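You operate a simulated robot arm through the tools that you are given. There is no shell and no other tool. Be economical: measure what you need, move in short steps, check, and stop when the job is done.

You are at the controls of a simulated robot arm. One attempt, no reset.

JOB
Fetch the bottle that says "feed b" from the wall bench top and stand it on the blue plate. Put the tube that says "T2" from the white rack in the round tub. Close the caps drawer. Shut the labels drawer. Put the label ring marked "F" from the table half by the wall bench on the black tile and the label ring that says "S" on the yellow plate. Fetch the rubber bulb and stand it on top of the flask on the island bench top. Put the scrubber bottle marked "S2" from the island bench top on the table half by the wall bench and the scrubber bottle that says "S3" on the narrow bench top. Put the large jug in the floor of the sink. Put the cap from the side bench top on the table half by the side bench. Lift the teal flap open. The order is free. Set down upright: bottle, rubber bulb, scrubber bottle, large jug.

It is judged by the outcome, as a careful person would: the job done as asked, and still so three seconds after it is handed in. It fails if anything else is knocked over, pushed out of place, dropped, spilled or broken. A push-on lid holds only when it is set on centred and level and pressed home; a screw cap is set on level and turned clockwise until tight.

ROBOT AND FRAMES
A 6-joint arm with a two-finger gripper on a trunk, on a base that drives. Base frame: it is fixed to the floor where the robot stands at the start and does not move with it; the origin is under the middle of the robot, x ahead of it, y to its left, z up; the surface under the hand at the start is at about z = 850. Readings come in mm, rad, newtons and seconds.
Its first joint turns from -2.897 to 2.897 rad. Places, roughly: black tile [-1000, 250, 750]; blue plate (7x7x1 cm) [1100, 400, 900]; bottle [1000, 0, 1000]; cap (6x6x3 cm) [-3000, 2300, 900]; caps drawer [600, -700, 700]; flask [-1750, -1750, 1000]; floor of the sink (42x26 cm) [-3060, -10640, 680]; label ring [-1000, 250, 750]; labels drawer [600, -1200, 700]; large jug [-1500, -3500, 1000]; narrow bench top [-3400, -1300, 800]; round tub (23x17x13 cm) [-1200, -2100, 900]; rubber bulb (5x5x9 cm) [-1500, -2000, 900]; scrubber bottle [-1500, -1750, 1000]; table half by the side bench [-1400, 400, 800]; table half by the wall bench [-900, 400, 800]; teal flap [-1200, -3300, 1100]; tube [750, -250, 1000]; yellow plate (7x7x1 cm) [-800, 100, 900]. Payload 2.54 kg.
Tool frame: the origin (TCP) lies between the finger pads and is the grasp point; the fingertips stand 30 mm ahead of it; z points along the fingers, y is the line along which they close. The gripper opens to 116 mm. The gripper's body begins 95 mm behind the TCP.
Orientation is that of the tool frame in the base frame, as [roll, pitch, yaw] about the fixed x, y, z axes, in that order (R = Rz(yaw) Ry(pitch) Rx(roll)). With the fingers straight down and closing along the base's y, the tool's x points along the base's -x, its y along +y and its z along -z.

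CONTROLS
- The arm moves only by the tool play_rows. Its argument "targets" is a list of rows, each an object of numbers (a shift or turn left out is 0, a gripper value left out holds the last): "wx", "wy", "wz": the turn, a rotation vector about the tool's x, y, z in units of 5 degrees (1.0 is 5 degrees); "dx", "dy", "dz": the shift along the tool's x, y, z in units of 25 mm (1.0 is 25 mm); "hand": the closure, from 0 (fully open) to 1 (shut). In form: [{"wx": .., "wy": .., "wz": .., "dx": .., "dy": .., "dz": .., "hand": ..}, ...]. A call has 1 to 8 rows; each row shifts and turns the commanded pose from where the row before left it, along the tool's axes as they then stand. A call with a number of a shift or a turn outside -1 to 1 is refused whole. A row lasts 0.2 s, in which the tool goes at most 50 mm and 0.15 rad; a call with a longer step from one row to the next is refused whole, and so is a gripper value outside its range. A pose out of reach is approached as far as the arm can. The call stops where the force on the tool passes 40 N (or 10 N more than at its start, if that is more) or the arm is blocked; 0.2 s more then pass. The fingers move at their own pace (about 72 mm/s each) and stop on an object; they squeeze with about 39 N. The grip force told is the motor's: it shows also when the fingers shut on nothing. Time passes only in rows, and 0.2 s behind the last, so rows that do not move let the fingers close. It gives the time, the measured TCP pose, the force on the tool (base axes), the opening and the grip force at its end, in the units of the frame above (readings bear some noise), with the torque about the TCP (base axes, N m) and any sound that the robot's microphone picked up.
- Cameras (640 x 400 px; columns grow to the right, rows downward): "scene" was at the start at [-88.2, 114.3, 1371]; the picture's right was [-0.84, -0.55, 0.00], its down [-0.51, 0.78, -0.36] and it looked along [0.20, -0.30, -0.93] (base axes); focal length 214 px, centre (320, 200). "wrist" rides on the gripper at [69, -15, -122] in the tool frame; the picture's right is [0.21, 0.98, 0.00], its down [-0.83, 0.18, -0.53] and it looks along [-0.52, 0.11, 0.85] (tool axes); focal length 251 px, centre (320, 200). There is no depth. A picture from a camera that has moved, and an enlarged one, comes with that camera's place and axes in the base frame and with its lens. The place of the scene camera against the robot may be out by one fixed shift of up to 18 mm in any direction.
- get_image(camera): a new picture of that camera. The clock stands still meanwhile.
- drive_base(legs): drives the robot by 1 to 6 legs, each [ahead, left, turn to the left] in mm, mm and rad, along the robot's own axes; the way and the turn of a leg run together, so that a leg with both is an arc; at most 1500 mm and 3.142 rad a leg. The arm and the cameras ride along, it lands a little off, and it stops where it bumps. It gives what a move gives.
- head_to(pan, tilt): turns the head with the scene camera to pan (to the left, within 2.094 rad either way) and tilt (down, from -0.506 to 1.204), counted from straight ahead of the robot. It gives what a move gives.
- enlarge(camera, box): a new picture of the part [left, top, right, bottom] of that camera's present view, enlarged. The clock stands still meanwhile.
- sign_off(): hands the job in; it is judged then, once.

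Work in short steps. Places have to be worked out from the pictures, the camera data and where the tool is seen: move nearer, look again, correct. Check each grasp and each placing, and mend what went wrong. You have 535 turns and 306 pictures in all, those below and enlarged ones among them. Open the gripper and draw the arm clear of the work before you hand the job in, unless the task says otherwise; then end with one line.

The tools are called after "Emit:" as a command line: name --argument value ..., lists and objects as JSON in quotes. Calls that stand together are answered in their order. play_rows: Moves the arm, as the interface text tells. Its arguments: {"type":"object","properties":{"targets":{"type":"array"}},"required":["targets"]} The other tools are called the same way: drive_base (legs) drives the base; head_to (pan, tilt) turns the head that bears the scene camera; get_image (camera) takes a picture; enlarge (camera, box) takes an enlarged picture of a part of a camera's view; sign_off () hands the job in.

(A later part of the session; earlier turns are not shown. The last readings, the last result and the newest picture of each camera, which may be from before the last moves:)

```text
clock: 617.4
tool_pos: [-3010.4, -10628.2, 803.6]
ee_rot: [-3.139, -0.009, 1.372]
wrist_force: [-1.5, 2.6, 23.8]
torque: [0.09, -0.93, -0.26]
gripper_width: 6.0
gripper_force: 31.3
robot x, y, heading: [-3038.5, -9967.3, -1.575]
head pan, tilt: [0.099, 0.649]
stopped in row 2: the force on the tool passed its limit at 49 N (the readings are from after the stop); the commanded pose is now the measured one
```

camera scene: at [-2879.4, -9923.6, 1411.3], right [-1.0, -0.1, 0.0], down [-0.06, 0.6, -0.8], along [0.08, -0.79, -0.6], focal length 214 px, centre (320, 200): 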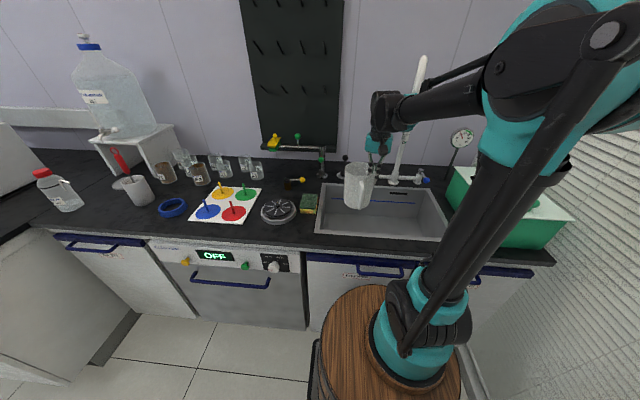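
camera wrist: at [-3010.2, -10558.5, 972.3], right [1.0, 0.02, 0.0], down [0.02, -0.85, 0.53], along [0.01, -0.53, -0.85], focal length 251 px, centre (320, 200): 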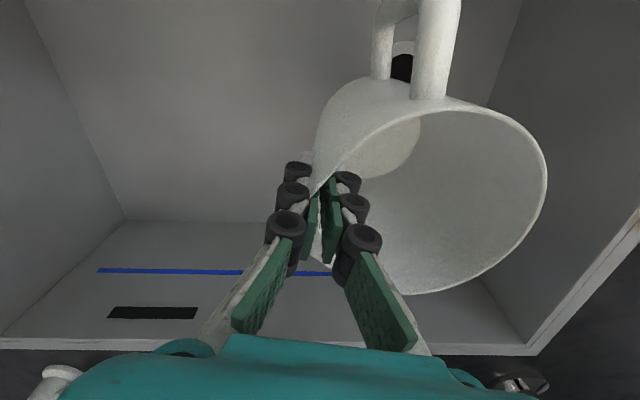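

On the sink floor. Open and lift out straight up.

Emit:
play_rows --targets '[{"dz": -0.05, "hand": 0.9}, {"hand": 0.8}, {"hand": 0.7}, {"hand": 0.65}]'

Emit:
get_image --camera "wrist"

```text
clock: 618.4
tool_pos: [-3009.7, -10628.6, 804.4]
ee_rot: [-3.139, -0.007, 1.374]
wrist_force: [-1.1, 0.3, 3.8]
torque: [-0.01, 0.08, -0.02]
gripper_width: 41.2
gripper_force: 0.0
robot x, y, heading: [-3039.1, -9971.2, -1.574]
head pan, tilt: [0.099, 0.649]
```

```text
107 pictures are left
camera wrist: at [-3010.3, -10558.7, 925.7], right [1.0, 0.02, 0.0], down [0.02, -0.85, 0.53], along [0.01, -0.53, -0.85], focal length 251 px, centre (320, 200)
```

wrist: 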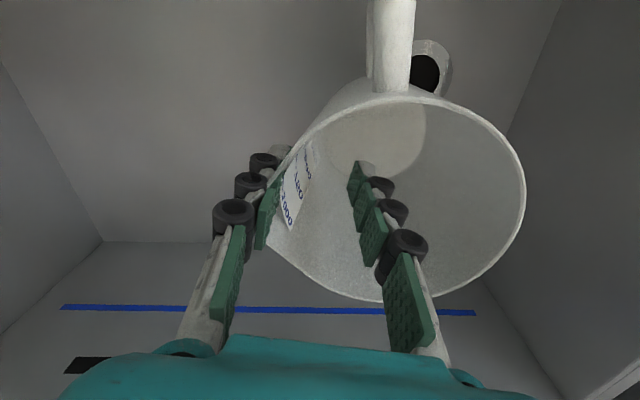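

Emit:
play_rows --targets '[{"dy": -0.15}, {"dz": -0.4}, {"dz": -0.7}, {"dz": -0.8}, {"dz": -0.9}, {"dz": -1}, {"dz": -1}, {"dz": -1}]'

Emit:
play_rows --targets '[{"dz": -1}, {"dz": -1}, {"dx": 1}, {"dx": 1}, {"dx": 1}, {"dx": 1}, {"dx": 1}, {"dx": 1}]'

Emit:
enlarge --camera "scene" --box '[290, 150, 490, 275]'

Emit:
get_image --camera "wrist"

```text
clock: 620.2
tool_pos: [-3013.1, -10629.3, 949.6]
ee_rot: [-3.138, -0.009, 1.375]
wrist_force: [-0.6, -0.1, 1.0]
torque: [0.0, 0.01, -0.01]
gripper_width: 40.6
gripper_force: 0.1
robot x, y, heading: [-3042.0, -9965.2, -1.57]
head pan, tilt: [0.099, 0.649]
```

```text
clock: 622.0
tool_pos: [-2984.2, -10482.3, 1000.2]
ee_rot: [-3.138, -0.008, 1.375]
wrist_force: [0.5, 0.7, -0.6]
torque: [0.03, 0.0, 0.03]
gripper_width: 40.7
gripper_force: 0.1
robot x, y, heading: [-3039.4, -9968.8, -1.576]
head pan, tilt: [0.099, 0.649]
```

```text
3.20 times, centred on (390, 212) of scene
camera zoom: at [-2879.4, -9923.9, 1411.3], right [-1.0, -0.1, 0.0], down [-0.06, 0.6, -0.8], along [0.08, -0.79, -0.6], focal length 686 px, centre (96, 160)
```

zoom: 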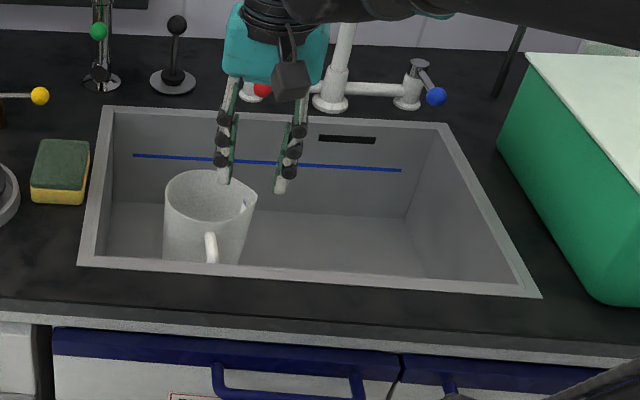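

```text
105 pictures are left
camera wrist: at [-2984.7, -10412.8, 1121.8], right [1.0, 0.02, 0.0], down [0.02, -0.85, 0.53], along [0.01, -0.53, -0.85], focal length 251 px, centre (320, 200)
```

wrist: 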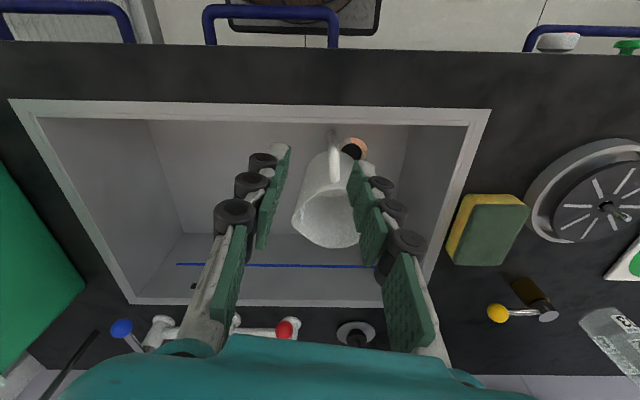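

The jug stands upright in the sink. Now the flap: back out, fold the arm and look for the way to the east aisle.

Emit:
play_rows --targets '[{"dz": -1, "dx": 1}, {"dz": -1, "dx": 1}, {"dz": -1, "dx": 1}, {"dz": -1, "dx": 1}, {"dz": -1, "dx": 1}]'

Emit:
drive_base --legs '[[-1000, 0, 0]]'

Emit:
head_to --pan 1.6 --tilt 0.3

Emit:
get_image --camera "scene"

```text
clock: 623.2
tool_pos: [-2959.6, -10360.4, 1126.0]
ee_rot: [-3.138, -0.01, 1.375]
wrist_force: [0.6, 0.5, -0.2]
torque: [0.0, -0.01, -0.02]
gripper_width: 40.6
gripper_force: 0.1
robot x, y, heading: [-3040.5, -9972.5, -1.573]
head pan, tilt: [0.099, 0.649]
```

```text
clock: 628.4
tool_pos: [-2957.3, -9354.8, 1127.6]
ee_rot: [-3.137, -0.009, 1.383]
wrist_force: [0.1, 0.3, 0.8]
torque: [0.0, 0.01, -0.01]
gripper_width: 40.6
gripper_force: 0.0
robot x, y, heading: [-3040.1, -8965.9, -1.561]
head pan, tilt: [0.099, 0.649]
```

```text
clock: 630.0
tool_pos: [-2957.1, -9355.9, 1126.8]
ee_rot: [-3.137, -0.007, 1.381]
wrist_force: [0.6, -0.8, -0.3]
torque: [-0.01, 0.01, 0.01]
gripper_width: 40.5
gripper_force: 0.0
robot x, y, heading: [-3038.8, -8961.7, -1.564]
head pan, tilt: [1.6, 0.3]
```

```text
104 pictures are left
camera scene: at [-2796.2, -8828.3, 1443.1], right [0.03, -1.0, 0.0], down [-0.3, -0.01, -0.96], along [0.95, 0.03, -0.3], focal length 214 px, centre (320, 200)
```

scene: 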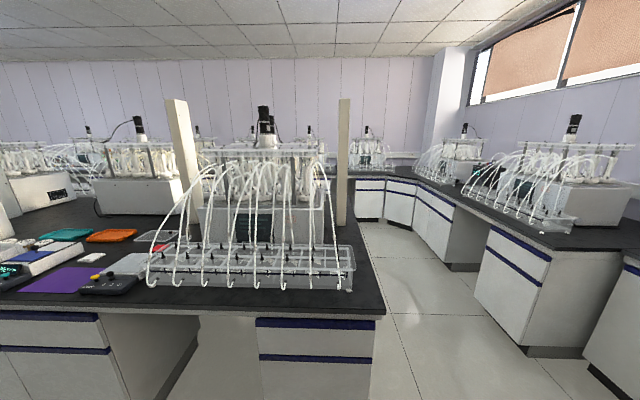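

North route is the known-clear one. Drive back up the west aisle (backwards).

Emit:
drive_base --legs '[[0, 310, -0.008], [-1450, 0, 0], [-1450, 0, 0], [-1450, 0, 0]]'

```text
clock: 652.4
tool_pos: [-2695.5, -5032.0, 1127.8]
ee_rot: [-3.138, -0.009, 1.392]
wrist_force: [0.1, 0.1, -0.3]
torque: [-0.02, 0.01, -0.02]
gripper_width: 40.8
gripper_force: 0.1
robot x, y, heading: [-2781.9, -4642.7, -1.56]
head pan, tilt: [1.6, 0.3]
```

Emit:
drive_base --legs '[[0, 130, -0.011], [-1450, 0, 0], [-1450, 0, 0], [-850, 0, 0]]'

Emit:
drive_base --legs '[[0, 1300, 0], [0, 1150, 0]]'

```text
clock: 671.2
tool_pos: [-2628.6, -1303.4, 1126.2]
ee_rot: [-3.135, -0.01, 1.39]
wrist_force: [-0.2, -0.1, -0.9]
torque: [0.02, -0.01, 0.0]
gripper_width: 40.5
gripper_force: 0.0
robot x, y, heading: [-2710.6, -914.6, -1.561]
head pan, tilt: [1.6, 0.3]
stopped in leg 4: the robot was blocked; the commanded pose is now the measured one
```

```text
clock: 683.2
tool_pos: [-178.8, -1297.9, 1127.1]
ee_rot: [-3.139, -0.008, 1.377]
wrist_force: [-0.6, 0.2, -0.5]
torque: [0.01, 0.01, 0.02]
gripper_width: 40.4
gripper_force: 0.1
robot x, y, heading: [-261.8, -905.9, -1.573]
head pan, tilt: [1.6, 0.3]
```

Something was touched at the end of the reverse leg; check the gas cylinder area.

Emit:
head_to --pan -1.7 --tilt 0.3

Emit:
get_image --camera "scene"

```text
clock: 686.0
tool_pos: [-178.6, -1296.1, 1128.5]
ee_rot: [-3.138, -0.01, 1.378]
wrist_force: [-0.1, 0.3, 0.0]
torque: [-0.01, 0.03, 0.01]
gripper_width: 40.6
gripper_force: 0.1
robot x, y, heading: [-261.0, -906.2, -1.571]
head pan, tilt: [-1.7, 0.3]
```

```text
103 pictures are left
camera scene: at [-201.0, -761.7, 1443.1], right [0.13, 0.99, 0.0], down [0.29, -0.04, -0.96], along [-0.95, 0.12, -0.3], focal length 214 px, centre (320, 200)
```

scene: 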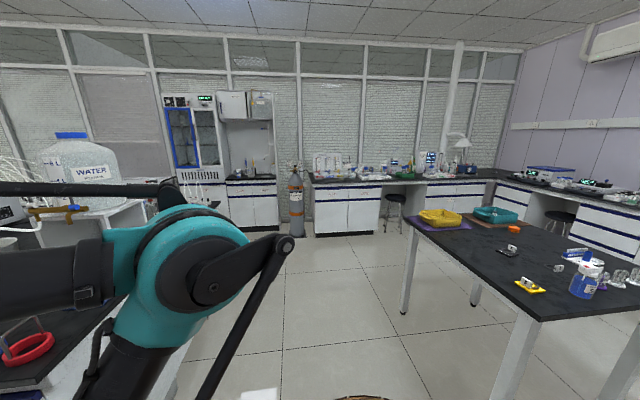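

Cylinder and table are fine. Turn to face -x and go down the east aisle to the flap.

Emit:
drive_base --legs '[[0, 70, 0], [0, 0, -1.571], [0, 1200, 0], [0, 1130, 0]]'

Emit:
head_to --pan 0 --tilt 0.4

Emit:
get_image --camera "scene"

```text
clock: 701.9
tool_pos: [-557.8, -3315.0, 1127.8]
ee_rot: [-3.138, -0.01, -0.18]
wrist_force: [0.1, -0.2, -0.1]
torque: [-0.02, 0.02, -0.03]
gripper_width: 40.8
gripper_force: 0.2
robot x, y, heading: [-164.8, -3232.0, -3.132]
head pan, tilt: [-1.7, 0.3]
```

```text
clock: 703.6
tool_pos: [-558.5, -3314.8, 1126.5]
ee_rot: [-3.138, -0.009, -0.182]
wrist_force: [-0.2, 0.7, 0.9]
torque: [0.0, 0.04, -0.02]
gripper_width: 40.8
gripper_force: 0.1
robot x, y, heading: [-166.9, -3230.7, -3.127]
head pan, tilt: [0.0, 0.4]
```

```text
102 pictures are left
camera scene: at [-136.2, -3368.8, 1433.8], right [-0.01, 1.0, 0.0], down [0.39, 0.0, -0.92], along [-0.92, -0.01, -0.39], focal length 214 px, centre (320, 200)
```

scene: 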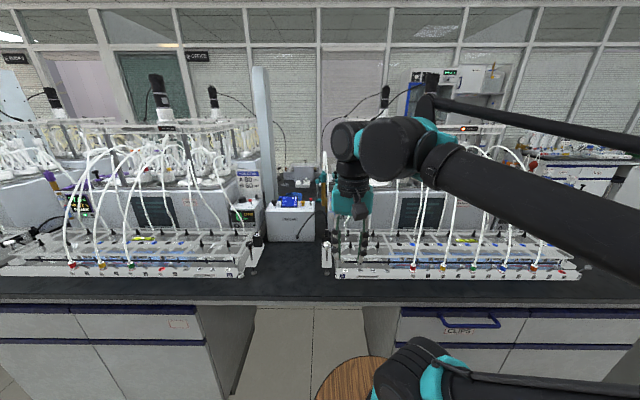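

Emit:
enlarge --camera "scene" --box '[210, 140, 410, 265]'

Emit:
get_image --camera "wrist"

```text
3.20 times, centred on (310, 202) of scene
camera zoom: at [-136.2, -3368.8, 1433.8], right [-0.01, 1.0, 0.0], down [0.39, 0.0, -0.92], along [-0.92, -0.01, -0.39], focal length 686 px, centre (352, 192)
```

zoom: 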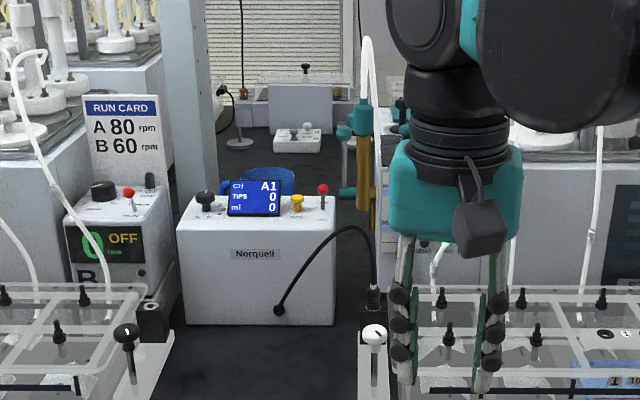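

```text
100 pictures are left
camera wrist: at [-487.0, -3313.2, 1249.0], right [0.03, -1.0, 0.0], down [-0.85, -0.03, 0.53], along [-0.53, -0.02, -0.85], focal length 251 px, centre (320, 200)
```

wrist: 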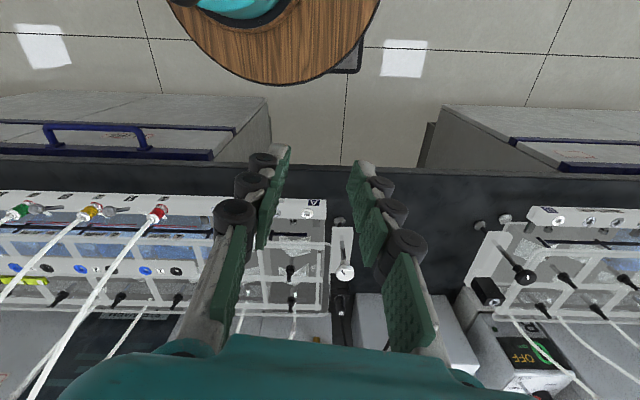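

The flap is hidden behind the hand; move the hand aside (+y) and look again.

Emit:
play_rows --targets '[{"dy": -1}, {"dy": -1}, {"dy": -1}, {"dy": -1}, {"dy": -1}, {"dy": -1}, {"dy": -1}, {"dy": -1}]'

Emit:
enlarge --camera "scene" --box '[260, 130, 420, 230]'

```text
clock: 705.4
tool_pos: [-517.1, -3119.6, 1126.4]
ee_rot: [3.132, -0.003, -0.095]
wrist_force: [0.3, 1.7, 0.0]
torque: [-0.15, 0.08, 0.01]
gripper_width: 40.6
gripper_force: 0.0
robot x, y, heading: [-166.8, -3232.3, -3.13]
head pan, tilt: [0.0, 0.4]
```

```text
4.00 times, centred on (340, 180) of scene
camera zoom: at [-126.3, -3350.5, 1435.5], right [-0.01, 1.0, -0.01], down [0.38, -0.01, -0.92], along [-0.92, -0.02, -0.38], focal length 858 px, centre (240, 280)
```

zoom: 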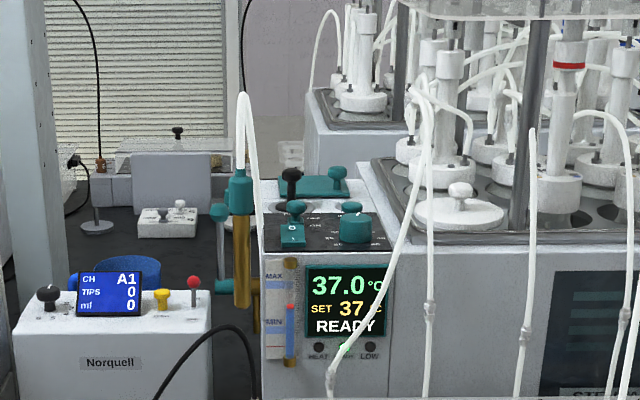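

The flap is a teal plate with a knob on the water bath at ~(-1194, -3268, 1122). Reposition the base, then take a close-up with the wrist camera.

Emit:
play_rows --targets '[{"dx": -1, "dz": -0.8}, {"dx": -1, "dz": -0.8}, {"dx": -0.6, "dz": -0.8, "dy": 0.8}, {"dz": -0.8, "dy": 0.8}, {"dz": -0.8, "dy": 0.8}, {"dy": 0.8, "hand": 1}, {"dy": 0.8}, {"dy": 0.6}]'

Emit:
drive_base --legs '[[0, 70, 0], [95, 0, 0]]'

Emit:
get_image --camera "wrist"

```text
clock: 707.2
tool_pos: [-608.0, -3220.0, 1227.1]
ee_rot: [-3.139, -0.007, -0.181]
wrist_force: [-0.9, 0.3, -0.1]
torque: [-0.02, 0.0, 0.03]
gripper_width: 0.3
gripper_force: 29.0
robot x, y, heading: [-168.6, -3231.1, -3.131]
head pan, tilt: [0.0, 0.4]
```

```text
clock: 709.0
tool_pos: [-701.2, -3291.2, 1227.9]
ee_rot: [-3.138, -0.009, -0.182]
wrist_force: [-0.1, 0.1, -0.2]
torque: [0.04, 0.01, 0.02]
gripper_width: 0.0
gripper_force: 28.7
robot x, y, heading: [-262.1, -3300.6, -3.13]
head pan, tilt: [0.0, 0.4]
```

```text
98 pictures are left
camera wrist: at [-631.3, -3289.0, 1348.9], right [0.04, -1.0, 0.0], down [-0.85, -0.03, 0.53], along [-0.53, -0.02, -0.85], focal length 251 px, centre (320, 200)
```

wrist: 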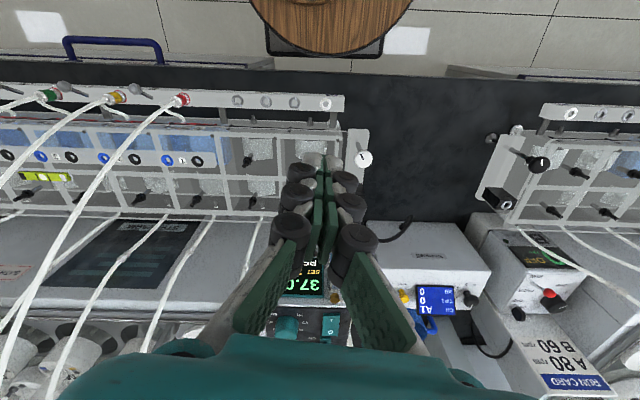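

Emit:
play_rows --targets '[{"dx": -1, "dy": 0.18}, {"dx": -1, "dy": 0.18}, {"dx": -1, "dy": 0.18}, {"dx": -1, "dy": 0.18}, {"dx": -1, "dy": 0.18}, {"dx": -1, "dy": 0.18}, {"dx": -1, "dy": 0.18}, {"dx": -1, "dy": 0.18}]'

Emit:
get_image --camera "wrist"

Emit:
enlarge --camera "wrist" --box '[180, 180, 420, 330]'

```text
clock: 710.8
tool_pos: [-907.5, -3290.6, 1224.3]
ee_rot: [-3.138, -0.008, -0.181]
wrist_force: [-0.1, 0.8, -0.6]
torque: [0.02, 0.03, 0.01]
gripper_width: 0.0
gripper_force: 28.7
robot x, y, heading: [-260.9, -3300.0, -3.131]
head pan, tilt: [0.0, 0.4]
```

```text
97 pictures are left
camera wrist: at [-835.0, -3288.5, 1347.2], right [0.04, -1.0, 0.0], down [-0.85, -0.03, 0.53], along [-0.53, -0.02, -0.85], focal length 251 px, centre (320, 200)
```

wrist: 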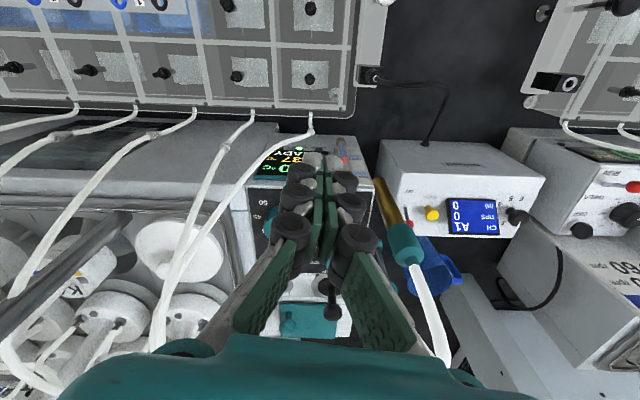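

```text
2.67 times, centred on (300, 255) of wrist
camera zoom: at [-835.0, -3288.5, 1347.2], right [0.04, -1.0, 0.0], down [-0.85, -0.03, 0.53], along [-0.53, -0.02, -0.85], focal length 670 px, centre (373, 53)
```

zoom: 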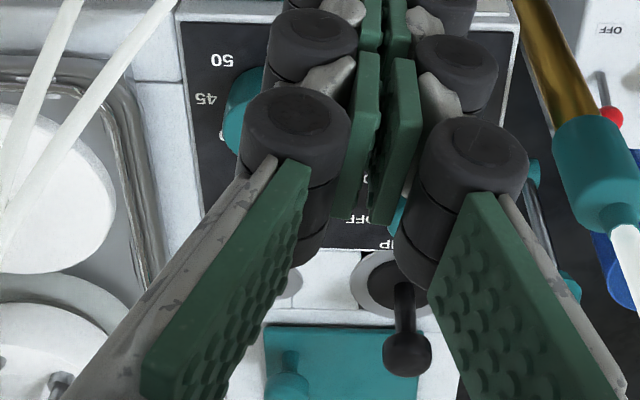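

Emit:
play_rows --targets '[{"dx": 0.9, "dz": -1}, {"dx": 1, "dz": -1}, {"dx": 1, "dy": 0.6}, {"dx": 1, "dy": 0.9}, {"dx": 1, "dy": 0.9}, {"dx": 1, "dy": 0.9}]'

Emit:
head_to --pan 0 --tilt 0.35

Emit:
enlarge --camera "scene" --box '[310, 160, 390, 210]'

Emit:
get_image --camera "scene"

```text
clock: 712.1
tool_pos: [-776.2, -3398.6, 1274.3]
ee_rot: [-3.139, -0.007, -0.183]
wrist_force: [0.2, 0.4, -0.1]
torque: [0.02, -0.04, -0.01]
gripper_width: 0.3
gripper_force: 28.7
robot x, y, heading: [-261.1, -3300.8, -3.125]
head pan, tilt: [0.0, 0.4]
```

```text
clock: 712.8
tool_pos: [-776.3, -3398.9, 1275.2]
ee_rot: [-3.139, -0.008, -0.183]
wrist_force: [-0.5, 0.3, 0.0]
torque: [-0.01, -0.01, -0.01]
gripper_width: 0.1
gripper_force: 28.7
robot x, y, heading: [-262.2, -3299.9, -3.132]
head pan, tilt: [0.0, 0.351]
```

```text
8.00 times, centred on (350, 185) of scene
camera zoom: at [-231.1, -3439.5, 1438.3], right [-0.01, 1.0, 0.0], down [0.34, 0.0, -0.94], along [-0.94, -0.01, -0.34], focal length 1716 px, centre (80, 320)
```

zoom: 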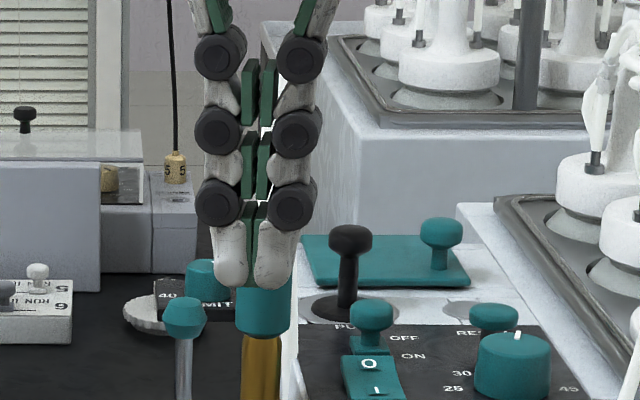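

```text
94 pictures are left
camera scene: at [-231.1, -3439.5, 1438.3], right [-0.01, 1.0, 0.0], down [0.34, 0.0, -0.94], along [-0.94, -0.01, -0.34], focal length 214 px, centre (320, 200)
```

scene: 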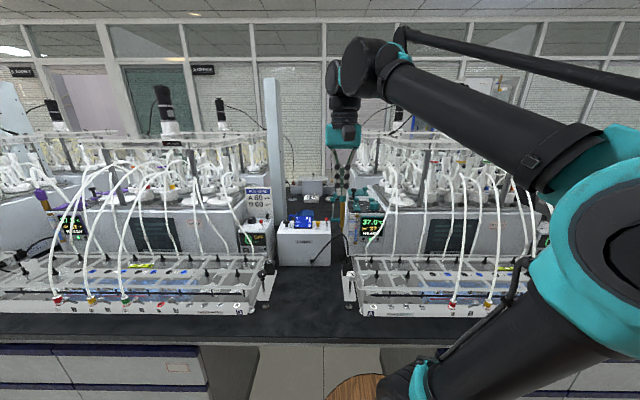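

Clear view: flap plate spans y≈-3320…-3222 with its knob at the +y end (~(-1194, -3239, 1145)), so it hinges on the -y side. I'll grip the knob with fingers closing along x. Turn the tool accordingly while clear.

Emit:
play_rows --targets '[{"wz": 1}, {"wz": 1}, {"wz": 1}, {"wz": 1}, {"wz": 1}, {"wz": 1}, {"wz": 1}, {"wz": 1}]'

Emit:
play_rows --targets '[{"wz": 1}, {"wz": 1}, {"wz": 1}, {"wz": 1}, {"wz": 1}, {"wz": 1}, {"wz": 1}, {"wz": 0.9, "hand": 0.5}]'

```text
clock: 714.6
tool_pos: [-775.7, -3398.1, 1276.1]
ee_rot: [-3.133, -0.003, -0.88]
wrist_force: [0.1, 0.5, 0.1]
torque: [-0.04, 0.0, 0.0]
gripper_width: 0.1
gripper_force: 28.8
robot x, y, heading: [-259.5, -3301.3, -3.131]
head pan, tilt: [0.0, 0.351]
```

```text
clock: 716.4
tool_pos: [-773.7, -3399.1, 1277.0]
ee_rot: [-3.132, 0.002, -1.57]
wrist_force: [0.0, -0.3, 0.5]
torque: [0.01, 0.01, 0.01]
gripper_width: 50.3
gripper_force: 0.0
robot x, y, heading: [-260.5, -3301.8, -3.124]
head pan, tilt: [0.0, 0.351]
```

Emit:
play_rows --targets '[{"dy": 1, "dx": -0.55}, {"dy": 1, "dx": -0.55}, {"dy": 1, "dx": -0.55}, {"dy": 1, "dx": -0.55}, {"dy": 1, "dx": -0.55}, {"dy": 1, "dx": -0.55}, {"dy": 1, "dx": -0.55}, {"dy": 1, "dx": -0.55}]'

Emit:
play_rows --targets '[{"dy": 1}, {"dy": 1}, {"dy": 1}, {"dy": 1}]'

Emit:
get_image --camera "wrist"

Emit:
enlarge --camera "scene" --box '[290, 130, 450, 230]'

```text
clock: 718.2
tool_pos: [-974.2, -3290.1, 1275.5]
ee_rot: [-3.133, 0.002, -1.568]
wrist_force: [0.2, 0.7, -0.1]
torque: [0.01, 0.06, 0.02]
gripper_width: 58.2
gripper_force: 0.0
robot x, y, heading: [-261.5, -3302.3, -3.132]
head pan, tilt: [0.0, 0.351]
```

```text
clock: 719.2
tool_pos: [-1074.9, -3288.7, 1273.6]
ee_rot: [-3.133, 0.001, -1.569]
wrist_force: [0.3, 0.0, 0.3]
torque: [-0.03, 0.08, 0.01]
gripper_width: 58.0
gripper_force: 0.0
robot x, y, heading: [-258.9, -3300.4, -3.134]
head pan, tilt: [0.0, 0.351]
```

```text
93 pictures are left
camera wrist: at [-1060.2, -3357.3, 1395.3], right [-0.98, -0.22, -0.01], down [-0.19, 0.82, 0.53], along [-0.11, 0.52, -0.85], focal length 251 px, centre (320, 200)
```

wrist: 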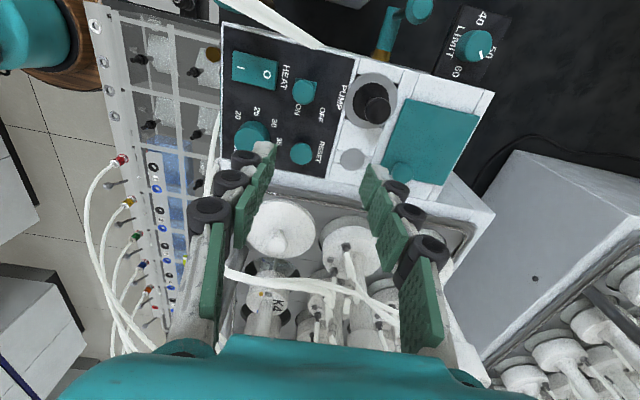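

```text
4.00 times, centred on (370, 180) of scene
camera zoom: at [-230.7, -3439.5, 1438.4], right [-0.01, 1.0, 0.0], down [0.34, 0.0, -0.94], along [-0.94, -0.01, -0.34], focal length 858 px, centre (120, 280)
```

zoom: 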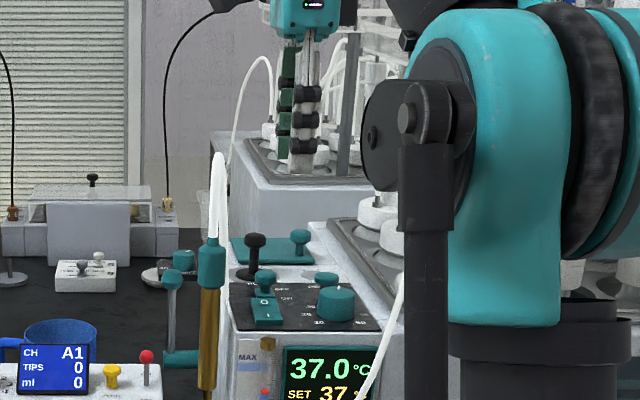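

Emit:
enlarge --camera "wrist" --box '[340, 70, 500, 210]'

```text
2.86 times, centred on (420, 140) of wrist
camera zoom: at [-1060.2, -3357.3, 1395.3], right [-0.98, -0.22, -0.01], down [-0.19, 0.82, 0.53], along [-0.11, 0.52, -0.85], focal length 718 px, centre (34, 371)
```

zoom: 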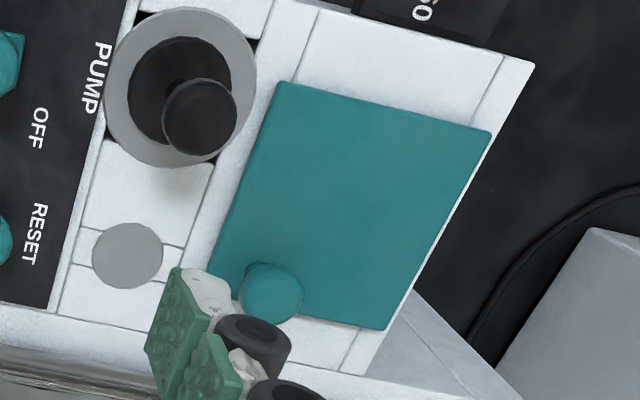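

The knob sits at the (+x,+y) corner of the plate, ~(-1172, -3260). Move over it, lowering along the way.

Emit:
play_rows --targets '[{"dy": 0.8, "dx": -0.23, "dz": 0.6}, {"dy": 0.8, "dx": -0.23, "dz": 0.6}, {"dy": 0.8, "dx": -0.23, "dz": 0.6}, {"dy": 0.8, "dx": -0.23, "dz": 0.6}, {"dy": 0.7, "dx": -0.24, "dz": 0.6}]'

Emit:
get_image --camera "wrist"

```text
clock: 720.4
tool_pos: [-1171.4, -3259.6, 1197.4]
ee_rot: [-3.134, 0.003, -1.568]
wrist_force: [0.3, -0.3, -0.2]
torque: [0.01, 0.06, 0.02]
gripper_width: 58.1
gripper_force: 0.0
robot x, y, heading: [-265.5, -3297.9, -3.128]
head pan, tilt: [0.0, 0.351]
```

```text
90 pictures are left
camera wrist: at [-1157.2, -3329.0, 1319.4], right [-0.98, -0.22, -0.01], down [-0.19, 0.82, 0.53], along [-0.11, 0.52, -0.85], focal length 251 px, centre (320, 200)
```

wrist: 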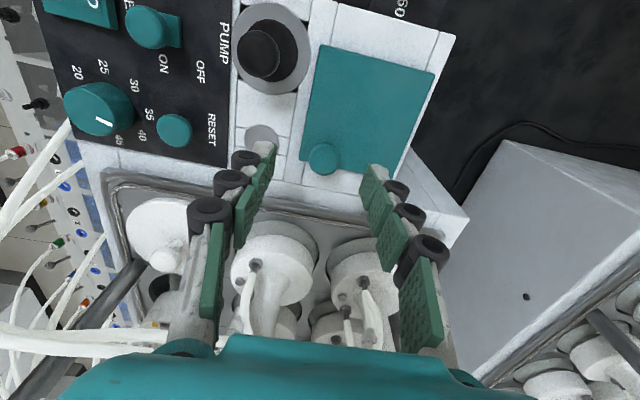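

Emit:
play_rows --targets '[{"dy": 0.12, "dz": 0.6}, {"dz": 0.6}, {"dz": 0.4}]'

Emit:
get_image --camera "wrist"

Emit:
enlarge --camera "scene" --box '[320, 150, 400, 200]'

```text
clock: 721.2
tool_pos: [-1174.9, -3259.0, 1158.4]
ee_rot: [-3.134, 0.001, -1.569]
wrist_force: [-1.1, -0.1, -0.5]
torque: [0.02, -0.02, 0.04]
gripper_width: 58.0
gripper_force: 0.0
robot x, y, heading: [-260.6, -3302.7, -3.131]
head pan, tilt: [0.0, 0.351]
```

```text
89 pictures are left
camera wrist: at [-1159.7, -3328.5, 1278.9], right [-0.98, -0.22, -0.01], down [-0.19, 0.82, 0.53], along [-0.11, 0.52, -0.85], focal length 251 px, centre (320, 200)
```

wrist: 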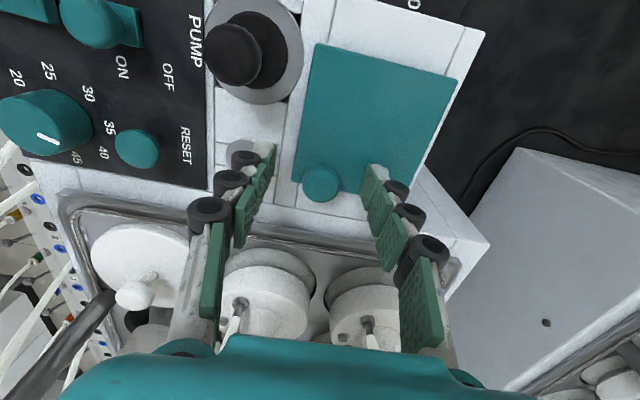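

```text
8.00 times, centred on (360, 175) of scene
camera zoom: at [-231.1, -3439.5, 1438.4], right [-0.01, 1.0, 0.0], down [0.34, 0.0, -0.94], along [-0.94, -0.01, -0.34], focal length 1716 px, centre (0, 400)
```

zoom: 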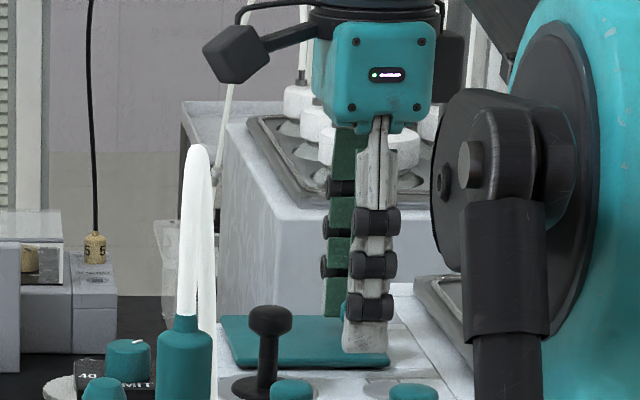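

Fingers straddle the knob. Lower 5 mm more, close, lift 15 mm as a test.

Emit:
play_rows --targets '[{"dz": 0.2}, {"hand": 0.8}, {"hand": 1}, {"hand": 1}, {"hand": 1}]'

Emit:
play_rows --targets '[{"dz": -0.2}, {"dz": -0.2}, {"dz": -0.2}]'

Emit:
get_image --camera "wrist"

Emit:
enlarge --camera "scene" --box '[320, 150, 400, 200]'

```text
clock: 722.4
tool_pos: [-1177.1, -3259.2, 1152.0]
ee_rot: [-3.137, 0.0, -1.569]
wrist_force: [-24.1, 0.4, 8.0]
torque: [-0.21, 0.47, 0.11]
gripper_width: 22.1
gripper_force: 45.2
robot x, y, heading: [-262.1, -3300.0, -3.128]
head pan, tilt: [0.0, 0.351]
```

```text
clock: 723.2
tool_pos: [-1177.3, -3261.1, 1165.7]
ee_rot: [-3.129, 0.003, -1.566]
wrist_force: [-20.1, -13.4, -20.7]
torque: [0.64, 0.38, 0.1]
gripper_width: 22.4
gripper_force: 45.4
robot x, y, heading: [-263.1, -3301.8, -3.127]
head pan, tilt: [0.0, 0.351]
```

```text
87 pictures are left
camera wrist: at [-1161.5, -3330.7, 1287.7], right [-0.98, -0.22, -0.01], down [-0.19, 0.82, 0.53], along [-0.11, 0.52, -0.85], focal length 251 px, centre (320, 200)
```

wrist: 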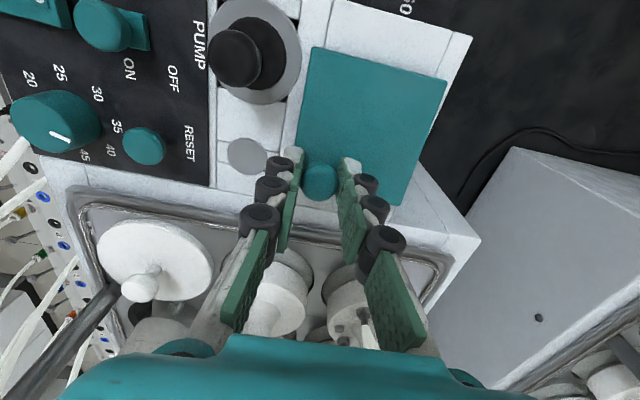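

```text
8.00 times, centred on (360, 175) of scene
camera zoom: at [-232.8, -3440.3, 1438.3], right [-0.01, 1.0, 0.0], down [0.34, 0.0, -0.94], along [-0.94, -0.01, -0.34], focal length 1716 px, centre (0, 400)
```

zoom: 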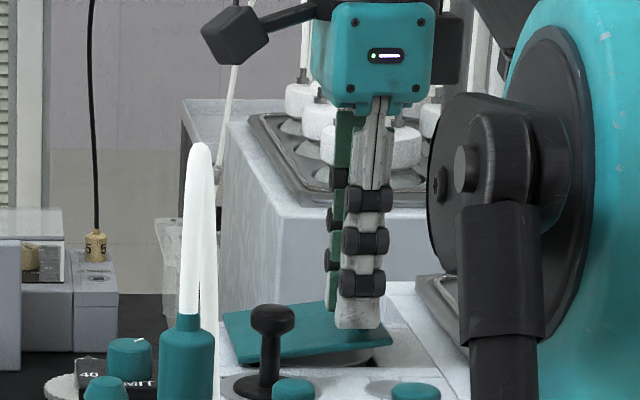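

The plate tilts with its -y edge fixed: hinge at y≈-3335. Follow the arc up and toward -y.

Emit:
play_rows --targets '[{"dx": 0.21, "dz": -0.187}, {"dx": 0.21, "dz": -0.187}, {"dx": 0.21, "dz": -0.187}, {"dx": 0.2, "dz": -0.18}, {"dx": 0.2, "dz": -0.18}, {"dx": 0.2, "dz": -0.18}]'

Emit:
play_rows --targets '[{"dx": 0.243, "dz": -0.12}, {"dx": 0.243, "dz": -0.12}, {"dx": 0.243, "dz": -0.12}]'

Emit:
get_image --camera "wrist"

Emit:
enlarge --camera "scene" --box '[320, 150, 400, 200]'

```text
clock: 724.6
tool_pos: [-1178.5, -3290.6, 1193.6]
ee_rot: [-3.13, 0.001, -1.566]
wrist_force: [-22.2, 5.6, -17.1]
torque: [0.94, 0.26, 0.26]
gripper_width: 22.1
gripper_force: 45.0
robot x, y, heading: [-257.6, -3295.2, -3.133]
head pan, tilt: [0.0, 0.351]
```

```text
clock: 725.4
tool_pos: [-1174.4, -3308.9, 1205.1]
ee_rot: [-3.131, 0.0, -1.569]
wrist_force: [-0.8, 1.1, 0.4]
torque: [-0.02, 0.0, -0.01]
gripper_width: 0.0
gripper_force: 28.8
robot x, y, heading: [-262.6, -3301.7, -3.129]
head pan, tilt: [0.0, 0.351]
```

```text
85 pictures are left
camera wrist: at [-1159.4, -3378.0, 1326.0], right [-0.98, -0.22, -0.01], down [-0.19, 0.82, 0.53], along [-0.11, 0.52, -0.85], focal length 251 px, centre (320, 200)
```

wrist: 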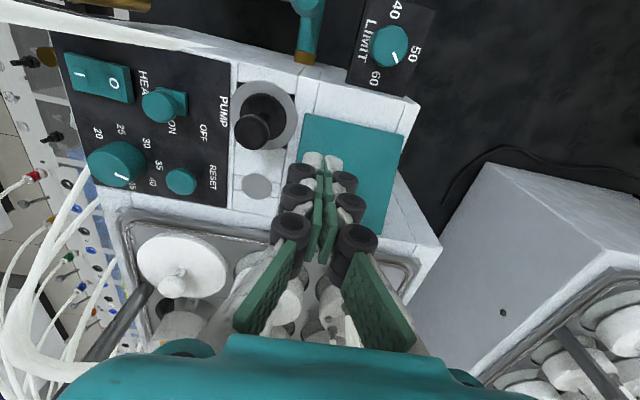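

```text
8.00 times, centred on (360, 175) of scene
camera zoom: at [-230.9, -3439.5, 1438.4], right [-0.01, 1.0, 0.0], down [0.34, 0.0, -0.94], along [-0.94, -0.01, -0.34], focal length 1716 px, centre (0, 400)
```

zoom: 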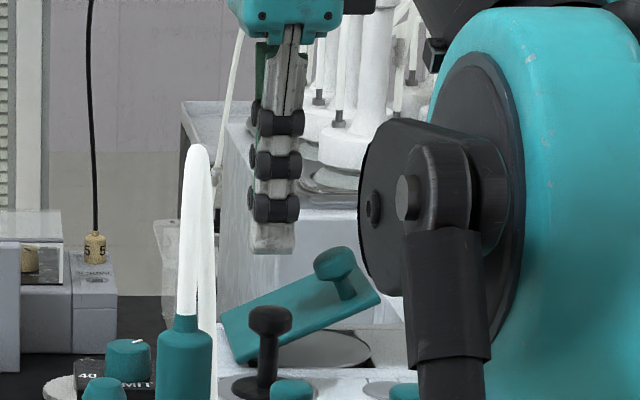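

The knob slipped out at ~25°, and the flap stays partly raised. Go around: closed fingers on the +y side of the raised edge, then push it over toward -y. First reposition above.

Emit:
play_rows --targets '[{"dz": -0.8}, {"dz": -0.8}, {"dx": -0.87, "dy": 0.24}, {"dx": -0.87, "dy": 0.24}, {"dx": -0.87, "dy": 0.24}, {"dx": -0.87, "dy": 0.24}]'

Emit:
get_image --camera "wrist"

Emit:
enlarge --camera "scene" --box '[320, 150, 400, 200]'

```text
clock: 726.8
tool_pos: [-1197.9, -3232.4, 1243.8]
ee_rot: [-3.134, -0.001, -1.561]
wrist_force: [1.1, -13.5, 3.1]
torque: [1.82, 0.18, -0.24]
gripper_width: 0.0
gripper_force: 28.6
robot x, y, heading: [-263.4, -3301.1, -3.126]
head pan, tilt: [0.0, 0.351]
stopped in row 6: the force on the tool passed its limit at 48 N (the readings are from after the stop); the commanded pose is now the measured one
```

```text
83 pictures are left
camera wrist: at [-1182.7, -3300.8, 1366.1], right [-0.97, -0.22, -0.01], down [-0.19, 0.83, 0.53], along [-0.11, 0.52, -0.85], focal length 251 px, centre (320, 200)
```

wrist: 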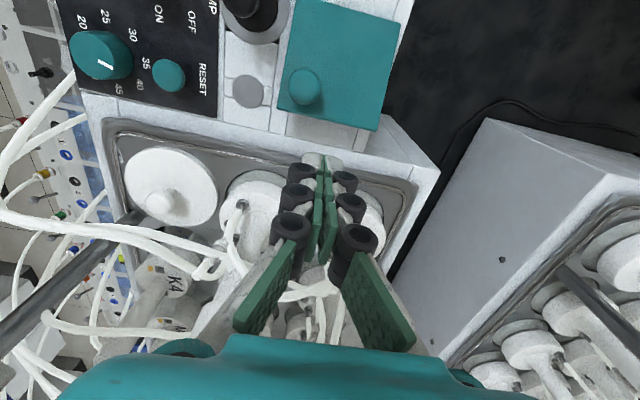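

```text
8.00 times, centred on (360, 175) of scene
camera zoom: at [-230.5, -3440.8, 1438.3], right [-0.01, 1.0, 0.0], down [0.34, 0.01, -0.94], along [-0.94, -0.01, -0.34], focal length 1716 px, centre (0, 400)
```

zoom: 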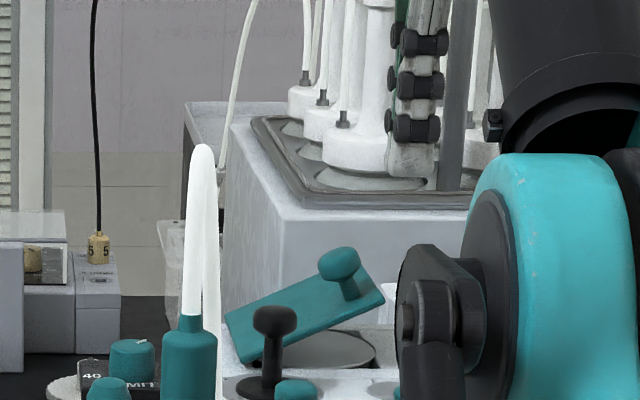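

The flap holds at ~28° by friction, but the hand meets the reactor if I go further +y. I'll back off, lean the tool to match the knob's tilt, and regrip the knob with coordinated rotation.

Emit:
play_rows --targets '[{"dx": 0.8}, {"dx": 0.9, "dz": -0.4, "hand": 0.6}, {"wy": -1}, {"wy": -1}, {"wy": -1}, {"wy": -1}, {"wy": -1}, {"wy": -0.6}]'

Emit:
get_image --camera "wrist"

Emit:
enlarge --camera "scene" --box '[310, 120, 406, 200]'

```text
clock: 728.6
tool_pos: [-1193.1, -3271.6, 1250.1]
ee_rot: [-3.13, 0.485, -1.558]
wrist_force: [0.4, -0.2, -0.3]
torque: [-0.04, 0.03, -0.03]
gripper_width: 46.6
gripper_force: 0.1
out of reach, approached as far as the arm can: row 2
robot x, y, heading: [-262.6, -3299.1, -3.13]
head pan, tilt: [0.0, 0.351]
```

```text
81 pictures are left
camera wrist: at [-1177.2, -3389.8, 1324.6], right [-0.97, -0.2, -0.11], down [-0.19, 0.48, 0.86], along [-0.11, 0.86, -0.5], focal length 251 px, centre (320, 200)
```

wrist: 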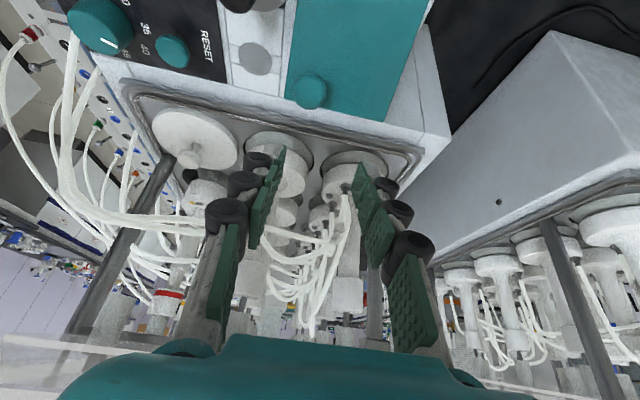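

```text
5.00 times, centred on (358, 160) of scene
camera zoom: at [-230.8, -3439.8, 1438.4], right [-0.01, 1.0, 0.0], down [0.34, 0.0, -0.94], along [-0.94, -0.01, -0.34], focal length 1072 px, centre (130, 400)
```

zoom: 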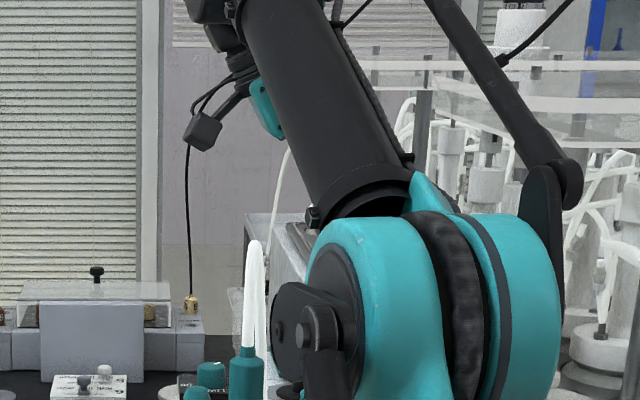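

Knob head located at ~(-1176, -3272, 1170). Line up along its tilted axis and advance.

Emit:
play_rows --targets '[{"dx": 0.75, "dy": -0.32, "dz": 0.17}, {"dx": 0.75, "dy": -0.32, "dz": 0.17}, {"dz": 0.6}, {"dz": 0.6}]'

Emit:
get_image --camera "wrist"

```text
clock: 729.6
tool_pos: [-1177.0, -3286.9, 1198.2]
ee_rot: [-3.13, 0.487, -1.558]
wrist_force: [0.6, 0.3, 0.1]
torque: [0.03, -0.01, 0.04]
gripper_width: 46.6
gripper_force: 0.0
robot x, y, heading: [-258.2, -3301.6, -3.13]
head pan, tilt: [0.0, 0.351]
```

```text
79 pictures are left
camera wrist: at [-1160.5, -3405.7, 1272.9], right [-0.97, -0.2, -0.11], down [-0.19, 0.48, 0.86], along [-0.12, 0.86, -0.5], focal length 251 px, centre (320, 200)
```

wrist: 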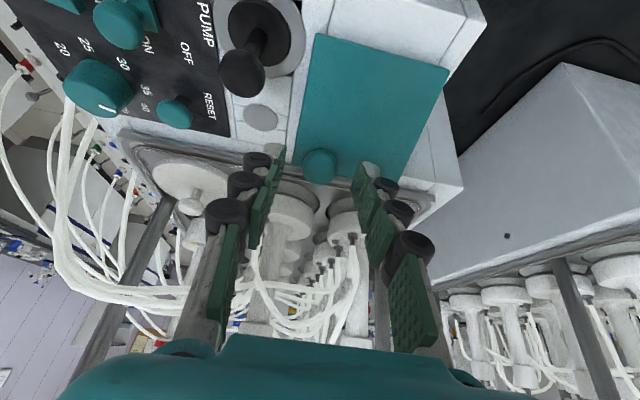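

Emit:
play_rows --targets '[{"dz": 0.5}, {"dz": 0.4}]'

Emit:
play_rows --targets '[{"hand": 0.8}, {"hand": 1}, {"hand": 1}, {"hand": 1}]'

Emit:
get_image --camera "wrist"

```text
clock: 730.2
tool_pos: [-1175.7, -3276.4, 1177.8]
ee_rot: [-3.131, 0.486, -1.557]
wrist_force: [-0.1, -0.2, -0.2]
torque: [0.01, 0.0, 0.01]
gripper_width: 46.5
gripper_force: 0.0
robot x, y, heading: [-263.6, -3303.5, -3.128]
head pan, tilt: [0.0, 0.351]
```

```text
clock: 731.2
tool_pos: [-1176.7, -3276.3, 1179.2]
ee_rot: [-3.132, 0.486, -1.559]
wrist_force: [-2.0, 0.1, 0.0]
torque: [0.06, 0.05, 0.04]
gripper_width: 22.2
gripper_force: 45.0
robot x, y, heading: [-259.2, -3303.0, -3.126]
head pan, tilt: [0.0, 0.351]
```

```text
78 pictures are left
camera wrist: at [-1160.5, -3394.5, 1253.0], right [-0.97, -0.2, -0.11], down [-0.19, 0.48, 0.86], along [-0.12, 0.86, -0.5], focal length 251 px, centre (320, 200)
```

wrist: 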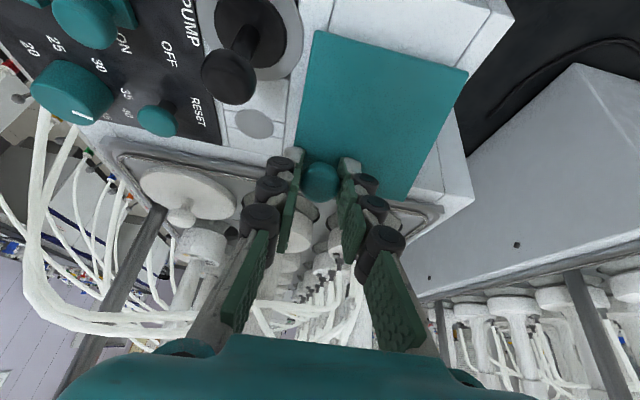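

Firm, low-force grip. Rotate with the flap about its hinge in 5° steps.

Emit:
play_rows --targets '[{"wy": -1, "dx": 0.108, "dz": -0.278}, {"wy": -1, "dx": 0.108, "dz": -0.278}]'

Emit:
play_rows --targets '[{"wy": -1, "dx": 0.108, "dz": -0.278}, {"wy": -1, "dx": 0.108, "dz": -0.278}]'

Emit:
get_image --camera "wrist"

```text
clock: 731.8
tool_pos: [-1176.7, -3287.8, 1186.3]
ee_rot: [-3.126, 0.661, -1.555]
wrist_force: [7.6, 0.6, -21.4]
torque: [0.87, 0.0, -0.03]
gripper_width: 22.2
gripper_force: 44.5
robot x, y, heading: [-261.3, -3299.0, -3.126]
head pan, tilt: [0.0, 0.351]
```

```text
clock: 732.4
tool_pos: [-1176.9, -3302.8, 1194.9]
ee_rot: [-3.125, 0.836, -1.551]
wrist_force: [12.4, -6.2, -29.7]
torque: [0.24, -0.05, -0.08]
gripper_width: 22.3
gripper_force: 44.9
robot x, y, heading: [-259.6, -3300.6, -3.129]
head pan, tilt: [0.0, 0.351]
```

```text
77 pictures are left
camera wrist: at [-1160.0, -3439.4, 1224.4], right [-0.97, -0.15, -0.17], down [-0.19, 0.16, 0.97], along [-0.12, 0.98, -0.18], focal length 251 px, centre (320, 200)
```

wrist: 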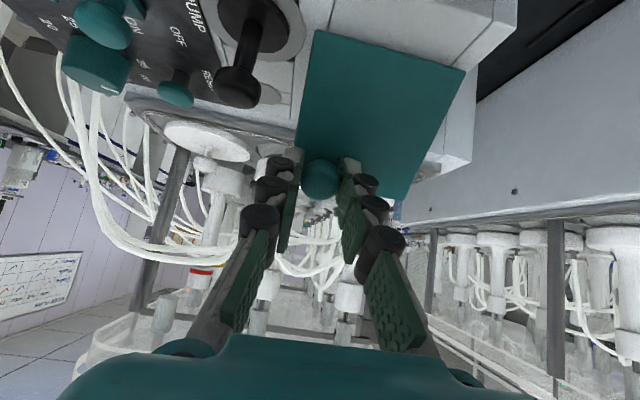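

Flap follows (~48°). Continue 10° more with a small inward correction.

Emit:
play_rows --targets '[{"wy": -1, "dx": 0.18, "dz": -0.26}, {"wy": -1, "dx": 0.16, "dz": -0.26}]'

Emit:
enlarge --camera "scene" --box '[310, 120, 406, 200]'

```text
clock: 733.0
tool_pos: [-1175.8, -3316.9, 1198.1]
ee_rot: [-3.121, 1.014, -1.546]
wrist_force: [-1.0, -4.3, -6.3]
torque: [-0.28, -0.06, 0.04]
gripper_width: 22.2
gripper_force: 45.0
robot x, y, heading: [-261.7, -3296.4, -3.126]
head pan, tilt: [0.0, 0.351]
```

```text
5.00 times, centred on (358, 160) of scene
camera zoom: at [-231.3, -3440.1, 1438.3], right [-0.01, 1.0, 0.0], down [0.34, 0.0, -0.94], along [-0.94, -0.01, -0.34], focal length 1072 px, centre (130, 400)
```

zoom: 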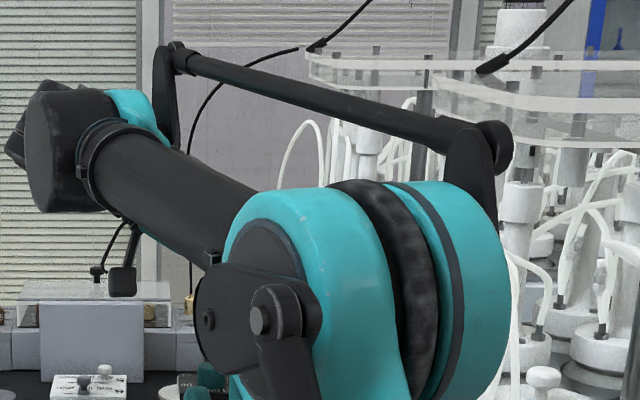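

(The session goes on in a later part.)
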